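You operate a simulated robot arm through the tools that you are given. There is no shell and no other tool. Be economical: measure what you need, move in short steps, check, and stop when the job is done.

The job below is to be done with a simulated robot arm. You get a single attempt, and the scene is never put back.

Task
Take the green brush and leave it in the red crate.

The check looks at the end state, three seconds after you hand in, the way a careful person would. Anything else that was tipped, shoved, dropped, spilled or broken makes it a failure.

Robot
A 6-joint arm with a two-finger parallel gripper on a trunk, on a base that drives. Base frame: it is fixed to the floor where the robot stands at the start and does not move with it; the origin is under the middle of the robot, x ahead of it, y to its left, z up; the surface under the hand at the start is at about z = 860. Lengths are in mm, angles in rad, forces in N, time in s.
With the tool pointing down near the work surface it reaches from about 300 to 700 mm from the robot's upright axis, wherever it stands. Its first joint turns from -2.897 to 2.897 rad. Places, roughly: green brush (10x5x6 cm) [500, 100, 900]. Payload 4.1 kg.
The tool frame sits at the grasp point between the pads (the TCP): z along the fingers, y along the line on which they close. The tips reach 23 mm beyond it. Largest opening 94 mm; finger width 38, thickness 10; the body of the gripper, 54 by 96 mm, starts 39 mm behind the TCP.
Orientation is told as [roll, pitch, yaw] about the base's x, y, z axes, in that order, counted from this pose: with the fingers straight down and closing along the base's y, the tool's x points along the base's -x, its y along +y and its z along -z.

Tools
- The arm moves only by the tool play_rows. Its argument "moves" is a list that holds one entry, the list of rows, each a list of 7 numbers: the shift along the tool's x, y, z in mm, then the turn, a rotation vector about the tool's x, y, z in rad, then the gripper command, from -1 (shut) to 1 (fully open), values between in proportion. In form: [[[tx, ty, tz, rx, ry, rz, grip], ...]]. A call has 1 to 8 rows; each row is the pose to reach, as a shift and turn from the pose commanded when the call began, along the tool's axes at that moment. Each row takes 0.2 s and may step no farther than 50 mm and 0.15 rad from the row before; otherwise, or with a gripper value out of range, the whole call is refused. A pose out of reach is approached as far as the arm can. The call stops where the force on the tool passes 40 N (or 10 N more than at its start, if that is more) or the arm is blocked; 0.2 s more then pass. The fingers move at their own pace (about 45 mm/s each) and stop on an object; they squeeze with about 39 N. The grip force told is the motor's: it shows also when the fingers shut on nothing. Time passes only in rows, and 0.2 s behind the last, so rows that repeat a pose let the fingers close. It gives the time, the measured TCP pose, the force on the tool (base axes), the opening and the grip force at its end, in the units of the frame above (readings bear some noise), with the torque about the TCP (base axes, N m) and any sound that the robot's microphone picked up, and new pictures: "views" is both (left out), scene, wrist or none.
- Cameras (640 x 400 px; columns grow to the right, rows downward): "scene" is now at [25.7, 139.8, 1480.3]; the picture's right is [-0.29, -0.96, 0.00], its down [-0.52, 0.16, -0.84] and it looks along [0.80, -0.25, -0.54] (base axes); focal length 268 px, centre (320, 200). "wrist" rides on the gripper at [86, 16, -74] in the tool frame; the picture's right is [-0.18, 0.98, 0.00], its down [-0.58, -0.11, -0.81] and it looks along [-0.79, -0.15, 0.59] (tool axes); focal length 243 px, centre (320, 200). There is no depth. A picture from a camera that has moved, and an enlarged one, comes with that camera's place and axes in the base frame and with its lens.
- move_column(by): slides the trunk up (or, below 0, down) by that many mm; the arm and the scene camera ride with it, the base frame stays. It gives what a move gives, with no picture.
- base_move(legs): drives the robot by 1 to 6 legs, each [ahead, turn to the left] in mm and rad, along the robot's own axes; the way and the turn of a leg run together, so that a leg with both is an arc; at most 1500 mm and 3.142 rad a leg. The arm and the cameras ride along, it lands a little off, and it stops where it bumps. It gives what a move gives, and a new picture of the scene camera.
- pan_tilt(pan, tilt): turns the head with the scene camera to pan (to the left, within 2.705 rad either way) and tilt (down, from -0.506 to 1.204), counted from straight ahead of the robot. It gives what a move gives, and a new picture of the scene camera.
- zoom(camera, box): a new picture of the part [left, top, right, bottom] of that camera's present view, enlarged. The clock stands still meanwhile.
- sign_off(): hands the job in; it is judged then, once.

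Work in short steps. Places have to be worked out from the pictures, the camera data and where the tool is seen: move nearer, look again, correct. Check each grasp and each placing, and mend what went wrong. You have 120 turns and 260 pictures in all, those below and enlarged ones among them. Open the gripper and draw the arm clear of the work before you hand the job in, unless the task says otherwise; then end with one line.

The tools are called after "Emit:" as name(argument=value, ...) on one line, values as JSON. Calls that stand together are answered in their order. play_rows: Moves the arm, as the interface text tells. Its arguments: {"type":"object","properties":{"moves":{"type":"array","items":{"type":"array","items":{"type":"array","items":{"type":"number"}}}},"views":{"type":"string","enum":["both","scene","wrist","none"]}},"required":["moves"]} The other tools are called the same way: move_column (by) slides the trunk up or down; base_move (legs) drives the base; pan_tilt (pan, tilt) turns the head that bears the scene camera; zoom (camera, box) takes an enlarged picture of a part of a camera's view; sign_off () hands the job in.

At the start:

```text
time_s: 0.0
position: [405.1, -141.6, 1249.9]
tcp_rot: [0.0, -0.001, 0.0]
force: [-0.7, 0.5, 0.7]
torque: [0.0, 0.03, 0.0]
grip_width: 94.0
grip_force: 0.0
trunk travel left (down, up): [-425.0, 165.0]
robot x, y, heading: [4.1, -0.0, -0.0]
head pan, tilt: [-0.298, 0.576]
```

scene: 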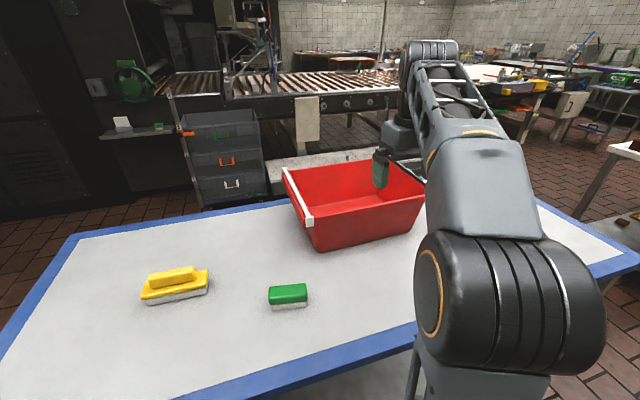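
wrist: 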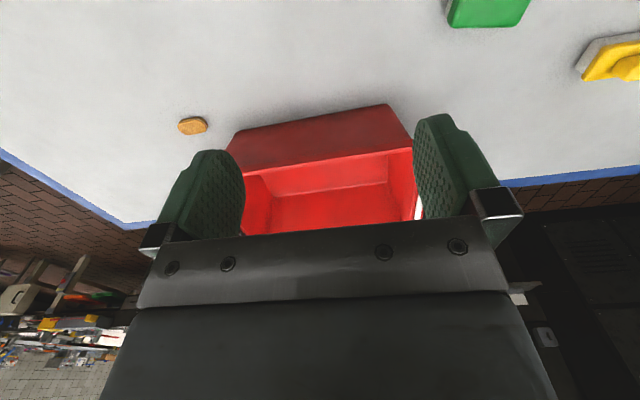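

The brush appears near x≈475–500, y≈90, and the crate is beyond x≈640 at y≈-60…-400. I'll enlarge both before moving.

Emit:
zoom(camera="scene", box=[240, 260, 340, 322])

Emit:
zoom(camera="scene", box=[260, 130, 450, 260])

```text
6.40 times, centred on (290, 291) of scene
camera zoom: at [25.7, 139.8, 1480.3], right [-0.29, -0.96, 0.0], down [-0.52, 0.16, -0.84], along [0.8, -0.25, -0.54], focal length 1715 px, centre (512, -382)
```

zoom: 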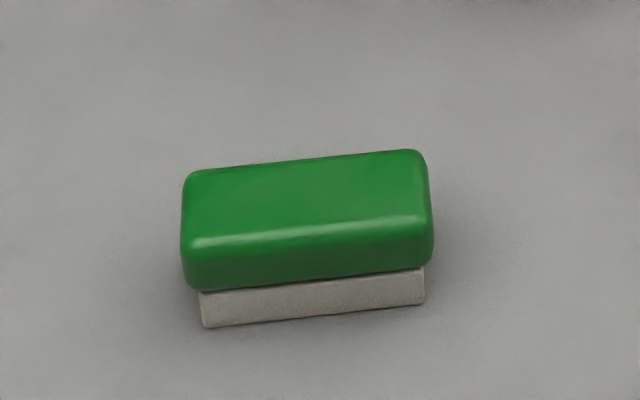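

```text
3.08 times, centred on (355, 195) of scene
camera zoom: at [25.7, 139.8, 1480.3], right [-0.29, -0.96, 0.0], down [-0.52, 0.16, -0.84], along [0.8, -0.25, -0.54], focal length 824 px, centre (212, 215)
```

zoom: 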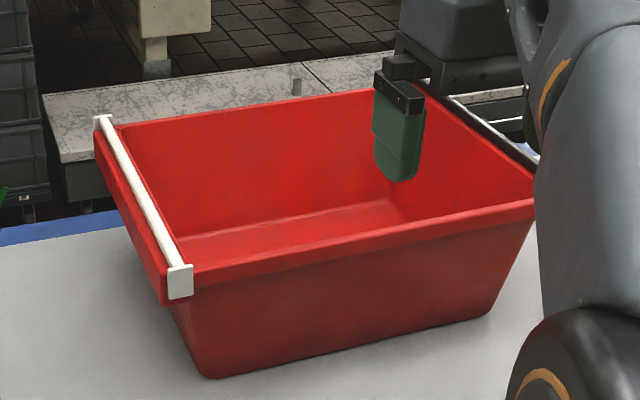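

The brush's long axis runs nearly along y, turned about -0.17 rad, with its centre near (482, 83). I'll move above it and start turning so the fingers close across its short side.

Emit:
play_rows(moves=[[[-10, 28, 15, 0, 0, -0.14, 1], [-20, 56, 30, 0, 0, -0.28, 1], [-30, 84, 45, 0, 0, -0.42, 1], [-40, 112, 60, 0, 0, -0.56, 1], [-50, 140, 75, 0, 0, -0.7, 1], [-60, 168, 90, 0, 0, -0.84, 1], [-70, 196, 105, 0, 0, -0.98, 1], [-77, 224, 120, 0, 0, -1.12, 1]]], views="both")

```text
time_s: 1.8
position: [481.8, 82.6, 1130.7]
tcp_rot: [0.001, 0.001, 1.121]
force: [-0.5, -1.1, 0.6]
torque: [-0.01, 0.02, -0.02]
grip_width: 94.0
grip_force: 0.1
trunk travel left (down, up): [-425.0, 165.0]
robot x, y, heading: [-3.0, -3.4, -0.002]
head pan, tilt: [-0.298, 0.576]
camera scene: at [25.8, 140.0, 1480.3], right [-0.29, -0.96, 0.0], down [-0.52, 0.16, -0.84], along [0.8, -0.25, -0.54], focal length 268 px, centre (320, 200)
camera wrist: at [430.3, 11.0, 1203.4], right [-0.81, 0.59, 0.0], down [0.35, 0.48, 0.81], along [0.48, 0.65, -0.59], focal length 243 px, centre (320, 200)
```

scene: 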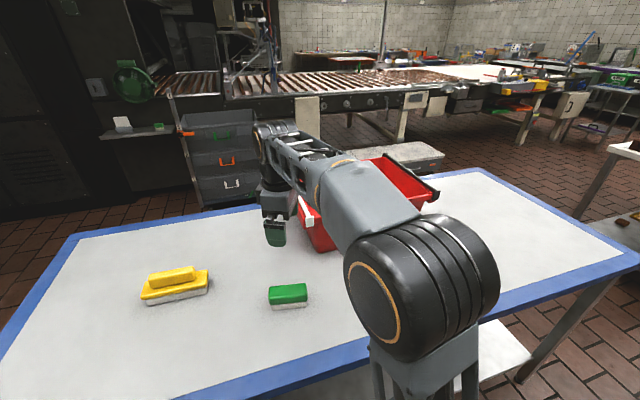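
wrist: 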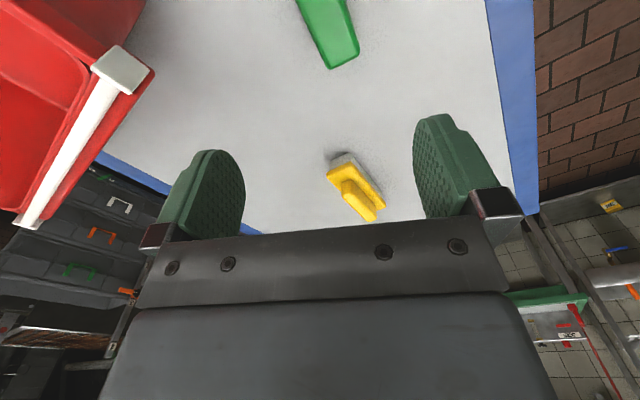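

Readings match the plan, and the wrist view puts the brush's left end near (487, 136). I'll finish the turn and come down to z≈1000, then look again.

Emit:
play_rows(moves=[[[0, 0, 40, 0, 0, -0.14, 1], [0, 0, 80, 0, 0, -0.28, 1], [0, 0, 110, 0, 0, -0.28, 1], [0, 0, 130, 0, 0, -0.28, 1], [0, 0, 130, 0, 0, -0.28, 1]]], views="both")

```text
time_s: 3.0
position: [481.6, 81.9, 999.7]
tcp_rot: [0.0, 0.0, 1.399]
force: [0.2, 0.0, -0.5]
torque: [0.01, 0.01, 0.03]
grip_width: 94.0
grip_force: 0.0
trunk travel left (down, up): [-425.0, 165.0]
robot x, y, heading: [-3.7, 3.7, -0.002]
head pan, tilt: [-0.298, 0.576]
camera scene: at [25.8, 139.9, 1480.3], right [-0.29, -0.96, 0.0], down [-0.52, 0.16, -0.84], along [0.8, -0.25, -0.54], focal length 268 px, centre (320, 200)
camera wrist: at [451.6, -1.0, 1073.0], right [-0.94, 0.35, 0.0], down [0.21, 0.55, 0.81], along [0.28, 0.76, -0.59], focal length 243 px, centre (320, 200)
```

scene: 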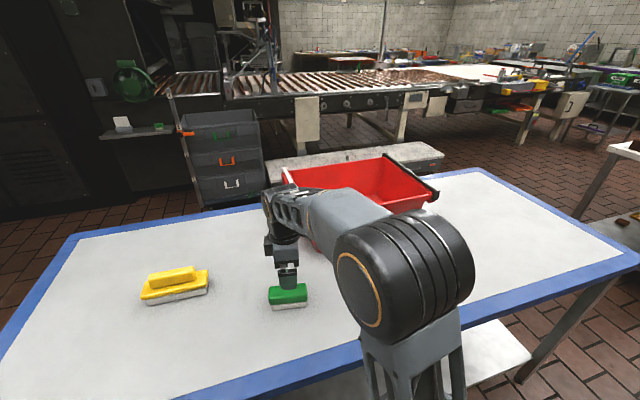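
wrist: 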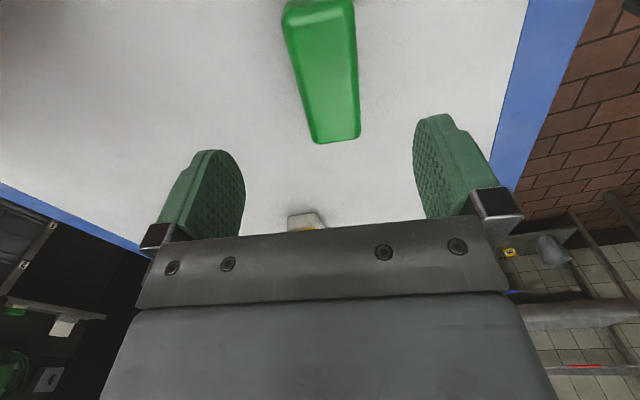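

The brush midpoint comes out at about (476, 83) with its axis aligned to the tool. I'll shift 5 mm and descend to TCP z≈893.

Emit:
play_rows(moves=[[[0, 5, 30, 0, 0, 0, 1], [0, 5, 60, 0, 0, 0, 1], [0, 5, 85, 0, 0, 0, 1], [0, 5, 100, 0, 0, 0, 1], [0, 5, 107, 0, 0, 0, 1], [0, 5, 107, 0, 0, 0, 1]]], views="both")

```text
time_s: 4.4
position: [477.9, 83.4, 891.8]
tcp_rot: [0.0, 0.001, 1.399]
force: [0.5, 0.5, 0.7]
torque: [-0.01, -0.03, -0.05]
grip_width: 94.2
grip_force: 0.0
trunk travel left (down, up): [-425.0, 165.0]
robot x, y, heading: [-1.7, 4.0, 0.003]
head pan, tilt: [-0.298, 0.576]
camera scene: at [25.7, 139.8, 1480.3], right [-0.29, -0.96, 0.0], down [-0.52, 0.16, -0.84], along [0.8, -0.25, -0.54], focal length 268 px, centre (320, 200)
camera wrist: at [446.7, -0.2, 966.9], right [-0.94, 0.35, 0.0], down [0.21, 0.55, 0.81], along [0.28, 0.76, -0.59], focal length 243 px, centre (320, 200)
```

scene: 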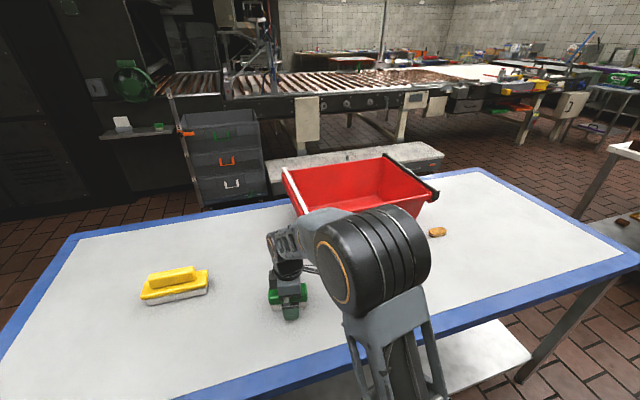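
wrist: 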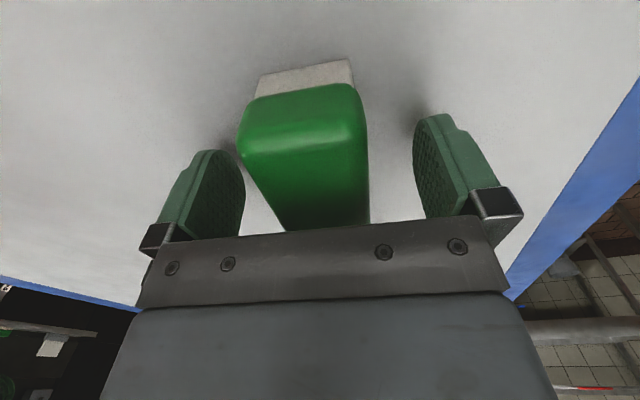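

The brush sits between the fingers, so I'll close on it.

Emit:
play_rows(moves=[[[0, 0, 0, 0, 0, 0, -1], [0, 0, 0, 0, 0, 0, -1], [0, 0, 0, 0, 0, 0, -1], [0, 0, 0, 0, 0, 0, -1], [0, 0, 0, 0, 0, 0, -1]]], views="wrist")

```text
time_s: 5.6
position: [478.1, 83.6, 893.0]
tcp_rot: [0.001, 0.0, 1.4]
force: [0.3, 1.3, -0.5]
torque: [0.02, -0.03, -0.03]
grip_width: 43.6
grip_force: 39.4
trunk travel left (down, up): [-425.0, 165.0]
robot x, y, heading: [1.0, 1.8, 0.001]
head pan, tilt: [-0.298, 0.576]
camera wrist: at [446.7, -0.2, 967.1], right [-0.94, 0.35, 0.0], down [0.21, 0.55, 0.81], along [0.28, 0.76, -0.59], focal length 243 px, centre (320, 200)
```

wrist: 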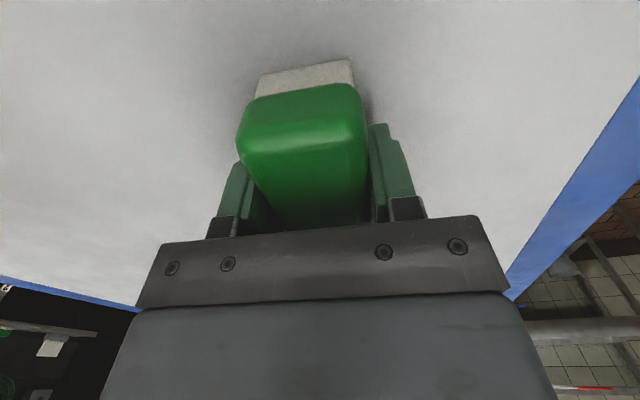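

The grip holds at 43.6 mm width. I'll lift straight up by 250 mm.

Emit:
play_rows(moves=[[[0, 0, -15, 0, 0, 0, -1], [0, 0, -45, 0, 0, 0, -1], [0, 0, -80, 0, 0, 0, -1], [0, 0, -120, 0, 0, 0, -1], [0, 0, -160, 0, 0, 0, -1], [0, 0, -200, 0, 0, 0, -1], [0, 0, -235, 0, 0, 0, -1], [0, 0, -250, 0, 0, 0, -1]]], views="both")

```text
time_s: 7.4
position: [476.8, 82.4, 1143.1]
tcp_rot: [-0.002, 0.001, 1.401]
force: [0.5, -0.5, -1.4]
torque: [-0.03, -0.02, 0.01]
grip_width: 43.6
grip_force: 39.6
trunk travel left (down, up): [-425.0, 165.0]
robot x, y, heading: [-2.0, 2.0, -0.004]
head pan, tilt: [-0.298, 0.576]
camera scene: at [25.7, 139.8, 1480.3], right [-0.29, -0.96, 0.0], down [-0.52, 0.16, -0.84], along [0.8, -0.25, -0.54], focal length 268 px, centre (320, 200)
camera wrist: at [445.8, 0.0, 1217.3], right [-0.94, 0.35, 0.0], down [0.21, 0.55, 0.81], along [0.28, 0.76, -0.59], focal length 243 px, centre (320, 200)
```

scene: 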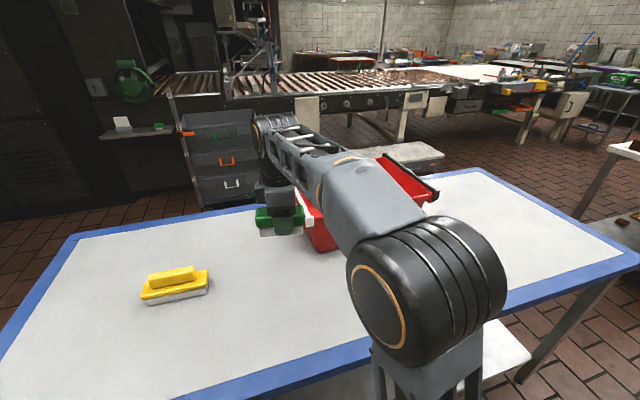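
wrist: 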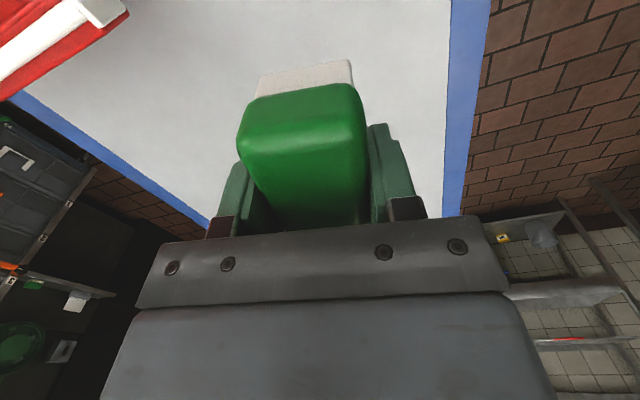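

The brush is held. The crate interior spans roughly x 660–960 and y -60…-400, slightly past comfortable reach, so I'll look down at the gap between robot and table to see whether I can drive forward.

Emit:
pan_tilt(pan=0.3, tilt=1.2)

```text
time_s: 8.4
position: [476.0, 83.7, 1143.1]
tcp_rot: [0.0, 0.0, 1.399]
force: [-0.5, -0.6, -0.6]
torque: [0.02, -0.02, 0.01]
grip_width: 43.5
grip_force: 39.1
trunk travel left (down, up): [-425.0, 165.0]
robot x, y, heading: [3.5, 1.7, -0.003]
head pan, tilt: [0.3, 1.201]
camera scene: at [-5.9, 182.6, 1433.6], right [0.29, -0.96, 0.0], down [-0.89, -0.27, -0.36], along [0.35, 0.11, -0.93], focal length 268 px, centre (320, 200)
```

scene: 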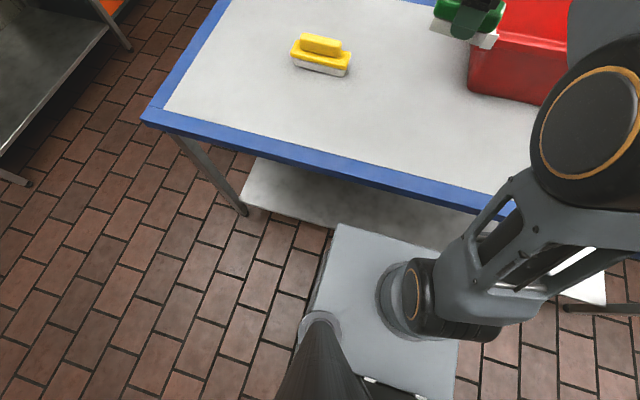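

The base stands close to the table edge, so I prefer not to drive forward. I'll turn the head back, then swing the arm high toward (725, -130) to test the reach.

Emit:
pan_tilt(pan=-0.1, tilt=0.6)

Emit:
play_rows(moves=[[[21, -35, 0, 0, 0, 0, -1], [42, -70, 0, 0, 0, 0, -1], [63, -105, 0, 0, 0, 0, -1], [84, -141, 0, 0, 0, 0, -1], [105, -176, 0, 0, 0, 0, -1], [126, -211, 0, 0, 0, 0, -1], [147, -246, 0, 0, 0, 0, -1], [167, -281, 0, 0, 0, 0, -1]]], views="both")

```text
time_s: 9.4
position: [476.3, 83.6, 1142.6]
tcp_rot: [0.001, -0.001, 1.399]
force: [-0.3, -0.5, -0.5]
torque: [0.0, 0.02, 0.0]
grip_width: 43.5
grip_force: 38.7
trunk travel left (down, up): [-425.0, 165.0]
robot x, y, heading: [1.5, 5.2, 0.0]
head pan, tilt: [-0.099, 0.6]
camera scene: at [28.6, 157.4, 1478.0], right [-0.1, -1.0, 0.0], down [-0.56, 0.06, -0.82], along [0.82, -0.08, -0.57], focal length 268 px, centre (320, 200)
```

scene: 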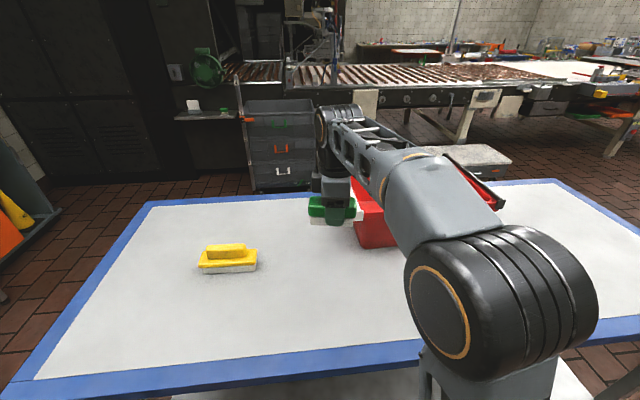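

```text
time_s: 11.2
position: [636.6, -96.8, 1106.5]
tcp_rot: [-0.001, 0.0, 1.401]
force: [0.4, -0.5, -0.7]
torque: [-0.06, -0.03, -0.05]
grip_width: 43.6
grip_force: 39.1
out of reach, approached as far as the arm can: row 5, 6, 7, 8
trunk travel left (down, up): [-425.0, 165.0]
robot x, y, heading: [-0.7, -1.0, 0.002]
head pan, tilt: [-0.099, 0.6]
camera scene: at [28.4, 157.9, 1478.1], right [-0.1, -0.99, 0.0], down [-0.56, 0.06, -0.83], along [0.82, -0.08, -0.56], focal length 268 px, centre (320, 200)
camera wrist: at [604.6, -180.0, 1181.7], right [-0.94, 0.35, 0.0], down [0.21, 0.55, 0.81], along [0.28, 0.76, -0.59], focal length 243 px, centre (320, 200)
```

scene: 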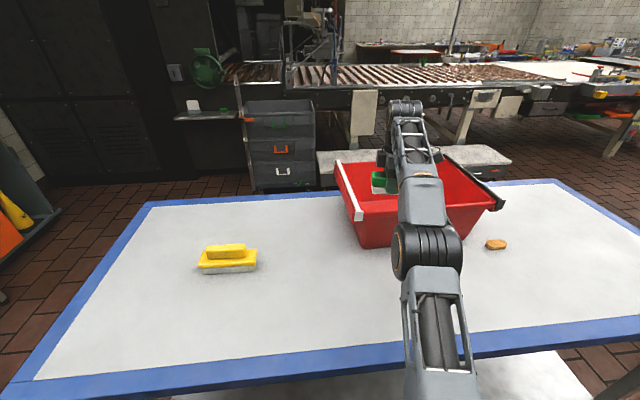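
wrist: 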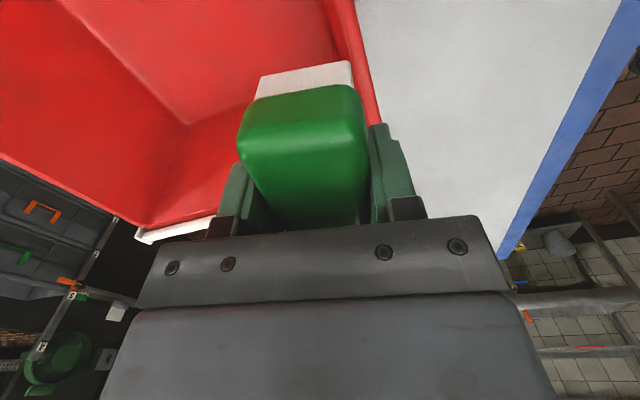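

Reach tops out at about 643 mm at this height, and the crate's front rim sits near x≈606, z≈1040. Raising the trunk should let the arm reach farther while staying above the rim.

Emit:
move_column(by=160)

Emit:
play_rows(moves=[[[0, 0, 20, 0, 0, 0, -1], [0, 0, 50, 0, 0, 0, -1], [0, 0, 50, 0, 0, 0, -1]]], views="none")

```text
time_s: 13.1
position: [635.5, -97.5, 1265.7]
tcp_rot: [-0.001, 0.001, 1.4]
force: [0.1, -0.4, -0.4]
torque: [0.0, 0.0, 0.0]
grip_width: 43.6
grip_force: 38.9
trunk travel left (down, up): [-585.0, 5.0]
robot x, y, heading: [-3.0, 1.3, 0.0]
head pan, tilt: [-0.099, 0.6]
```

```text
time_s: 13.8
position: [634.9, -97.2, 1216.8]
tcp_rot: [-0.003, 0.002, 1.4]
force: [-0.2, 0.2, -0.2]
torque: [0.0, 0.03, 0.0]
grip_width: 43.5
grip_force: 39.1
trunk travel left (down, up): [-585.0, 5.0]
robot x, y, heading: [2.7, 2.0, -0.0]
head pan, tilt: [-0.099, 0.6]
```

The commanded pose follows the measured one. Now I'll go down and out to about (740, -135, 1110), tilting the fingers outward by 0.3 rad.

Emit:
play_rows(moves=[[[0, 0, 40, 0.06, 0, 0, -1], [4, -20, 80, 0.12, 0, 0, -1], [8, -45, 105, 0.2, 0, 0, -1], [12, -70, 105, 0.26, 0, 0, -1], [16, -90, 105, 0.3, 0, 0, -1], [20, -110, 105, 0.3, 0, 0, -1], [20, -110, 105, 0.3, 0, 0, -1]]], views="both")

```text
time_s: 15.4
position: [738.5, -135.8, 1111.3]
tcp_rot: [-0.298, 0.0, 1.399]
force: [0.3, 1.0, -0.3]
torque: [0.02, -0.01, 0.01]
grip_width: 43.5
grip_force: 39.2
trunk travel left (down, up): [-585.0, 5.0]
robot x, y, heading: [-0.4, 4.5, 0.002]
head pan, tilt: [-0.099, 0.6]
camera scene: at [28.5, 157.3, 1638.1], right [-0.1, -1.0, 0.0], down [-0.56, 0.06, -0.83], along [0.82, -0.08, -0.56], focal length 268 px, centre (320, 200)
camera wrist: at [686.9, -214.7, 1178.0], right [-0.89, 0.34, -0.29], down [-0.03, 0.6, 0.8], along [0.45, 0.73, -0.52], focal length 243 px, centre (320, 200)
```

scene: 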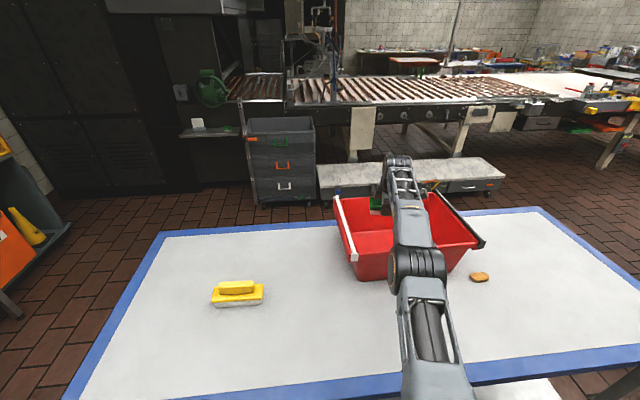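
wrist: 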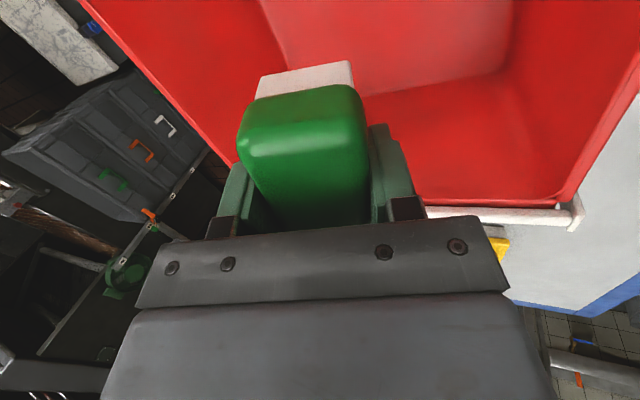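

The tool is over the crate interior with room on all sides. I'll lower by the trunk in steps and check clearance.

Emit:
move_column(by=-100)

Emit:
zoom(camera="scene", box=[300, 120, 520, 300])

Emit:
zoom(camera="wrist", box=[0, 0, 640, 400])

```text
time_s: 16.8
position: [738.8, -134.7, 1012.2]
tcp_rot: [-0.3, 0.001, 1.399]
force: [-0.3, -0.7, -0.7]
torque: [-0.02, -0.01, 0.05]
grip_width: 43.5
grip_force: 39.2
trunk travel left (down, up): [-485.0, 105.0]
robot x, y, heading: [-0.0, 2.8, 0.002]
head pan, tilt: [-0.099, 0.6]
```

```text
2.22 times, centred on (410, 210) of scene
camera zoom: at [28.6, 157.2, 1538.1], right [-0.1, -1.0, 0.0], down [-0.56, 0.06, -0.83], along [0.82, -0.08, -0.56], focal length 596 px, centre (120, 178)
```

zoom: 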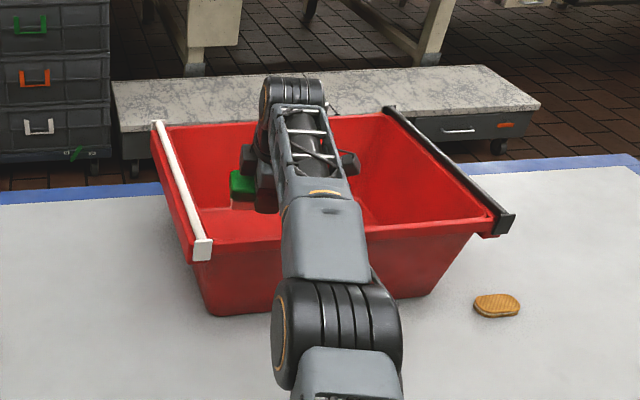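

```text
1.00 times, centred on (320, 200) of wrist (not enlarged: the box is as wide or as high as the picture)
camera zoom: at [687.0, -214.8, 1078.4], right [-0.89, 0.34, -0.29], down [-0.03, 0.6, 0.8], along [0.45, 0.73, -0.52], focal length 243 px, centre (320, 200)
```

zoom: 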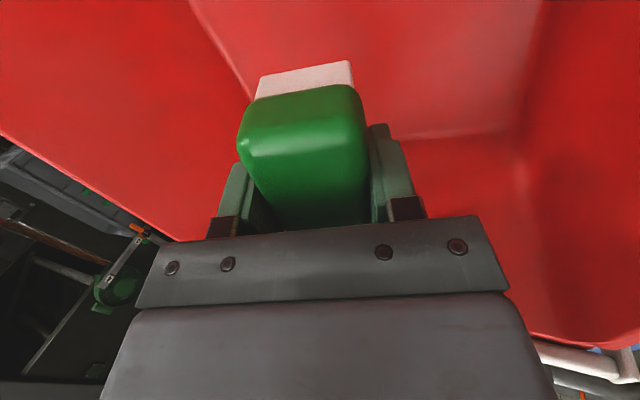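

The wrist joint is at z≈1200 and the elbow at ≈1130, so the forearm clears the front rim by about 100 mm. I'll lower another 75 mm, which leaves clearance and only a short drop.

Emit:
move_column(by=-75)

Emit:
zoom(camera="scene", box=[300, 120, 520, 300])

Emit:
zoom(camera="wrist", box=[0, 0, 640, 400])

```text
time_s: 17.9
position: [739.4, -135.5, 937.6]
tcp_rot: [-0.3, 0.0, 1.399]
force: [0.5, 0.1, -0.9]
torque: [0.0, 0.0, 0.03]
grip_width: 43.8
grip_force: 38.9
trunk travel left (down, up): [-410.0, 180.0]
robot x, y, heading: [3.1, 1.5, -0.0]
head pan, tilt: [-0.099, 0.6]
```

```text
2.22 times, centred on (410, 210) of scene
camera zoom: at [28.6, 157.2, 1463.1], right [-0.1, -1.0, 0.0], down [-0.56, 0.06, -0.83], along [0.82, -0.08, -0.56], focal length 596 px, centre (120, 178)
```

zoom: 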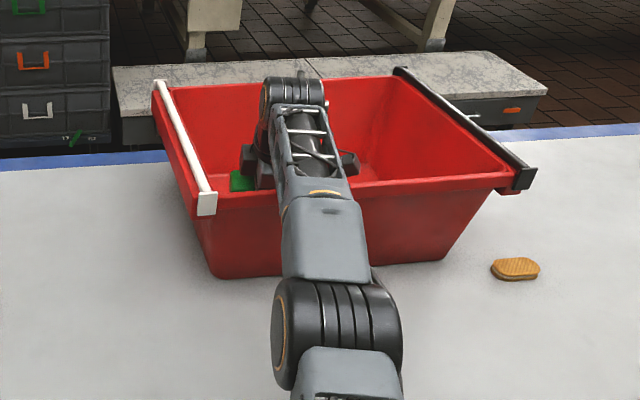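

```text
1.00 times, centred on (320, 200) of wrist (not enlarged: the box is as wide or as high as the picture)
camera zoom: at [686.9, -214.8, 1003.4], right [-0.89, 0.34, -0.29], down [-0.03, 0.6, 0.8], along [0.45, 0.73, -0.52], focal length 243 px, centre (320, 200)
```

zoom: 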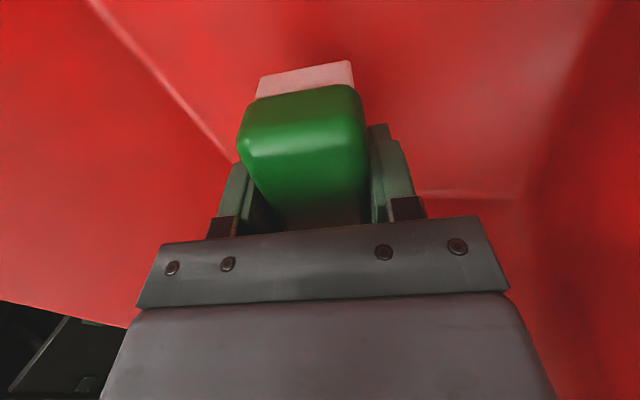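

The brush is inside the crate about 35 mm above its floor, clear of the walls. I'll release it here.

Emit:
play_rows(moves=[[[0, 0, 0, 0, 0, 0, 0.7], [0, 0, 0, 0, 0, 0, 0.7], [0, 0, 0, 0, 0, 0, 0.7], [0, 0, 0, 0, 0, 0, 0.7], [0, 0, 0, 0, 0, 0, 0.7]]], views="wrist")

```text
time_s: 19.1
position: [739.3, -135.8, 937.9]
tcp_rot: [-0.3, 0.001, 1.4]
force: [0.2, 0.4, 0.1]
torque: [-0.01, 0.0, -0.01]
grip_width: 80.0
grip_force: 0.1
trunk travel left (down, up): [-410.0, 180.0]
robot x, y, heading: [-0.1, -1.2, -0.0]
head pan, tilt: [-0.099, 0.6]
camera wrist: at [687.0, -214.7, 1003.3], right [-0.89, 0.34, -0.29], down [-0.03, 0.6, 0.8], along [0.45, 0.73, -0.52], focal length 243 px, centre (320, 200)
```

wrist: 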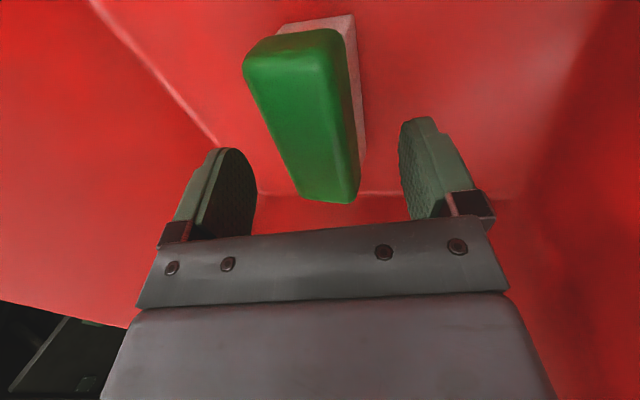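

The brush rests on the crate floor, clear of the fingers. I'll raise the trunk straight up, then retract the arm.

Emit:
move_column(by=175)

Emit:
play_rows(moves=[[[0, 0, -10, 0, 0, 0, 0.7], [0, 35, -35, -0.1, 0, 0, 0.7], [0, 75, -55, -0.2, 0, 0, 0.7], [0, 115, -75, -0.3, 0, 0, 0.7], [0, 155, -85, -0.3, 0, 0, 0.7], [0, 195, -85, -0.3, 0, 0, 0.7], [0, 235, -85, -0.3, 0, 0, 0.7], [0, 270, -85, -0.3, 0, 0, 0.7]]], views="both")

```text
time_s: 21.1
position: [739.4, -136.2, 1111.5]
tcp_rot: [-0.301, 0.0, 1.4]
force: [-0.1, 0.1, 0.3]
torque: [0.01, 0.0, -0.01]
grip_width: 79.8
grip_force: 0.0
trunk travel left (down, up): [-585.0, 5.0]
robot x, y, heading: [-1.4, 0.7, -0.001]
head pan, tilt: [-0.099, 0.6]
```

```text
time_s: 22.9
position: [459.0, -86.7, 1114.1]
tcp_rot: [-0.002, -0.001, 1.399]
force: [0.1, 0.1, -0.4]
torque: [-0.02, -0.01, -0.02]
grip_width: 79.9
grip_force: 0.1
trunk travel left (down, up): [-585.0, 5.0]
robot x, y, heading: [-2.2, 3.1, 0.001]
head pan, tilt: [-0.099, 0.6]
camera scene: at [27.9, 157.4, 1638.1], right [-0.1, -1.0, 0.0], down [-0.56, 0.06, -0.83], along [0.82, -0.08, -0.56], focal length 268 px, centre (320, 200)
camera wrist: at [428.2, -170.2, 1188.0], right [-0.94, 0.35, 0.0], down [0.21, 0.55, 0.81], along [0.28, 0.76, -0.59], focal length 243 px, centre (320, 200)
```

scene: 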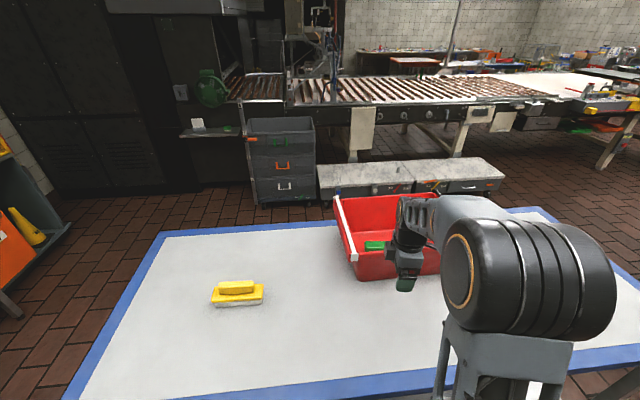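
wrist: 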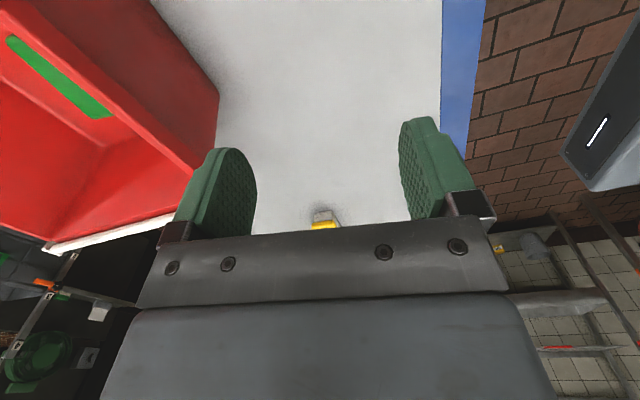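

The brush lies in the crate, the crate and yellow brush are where they were, and the arm is clear with the gripper open, so I'll hand in.

Emit:
sign_off()

```text
The job is handed in.
```

The green brush is in the red crate, lying on its floor; in the last pictures the crate and the yellow brush had not moved, and I handed in with the gripper open and the arm drawn clear.
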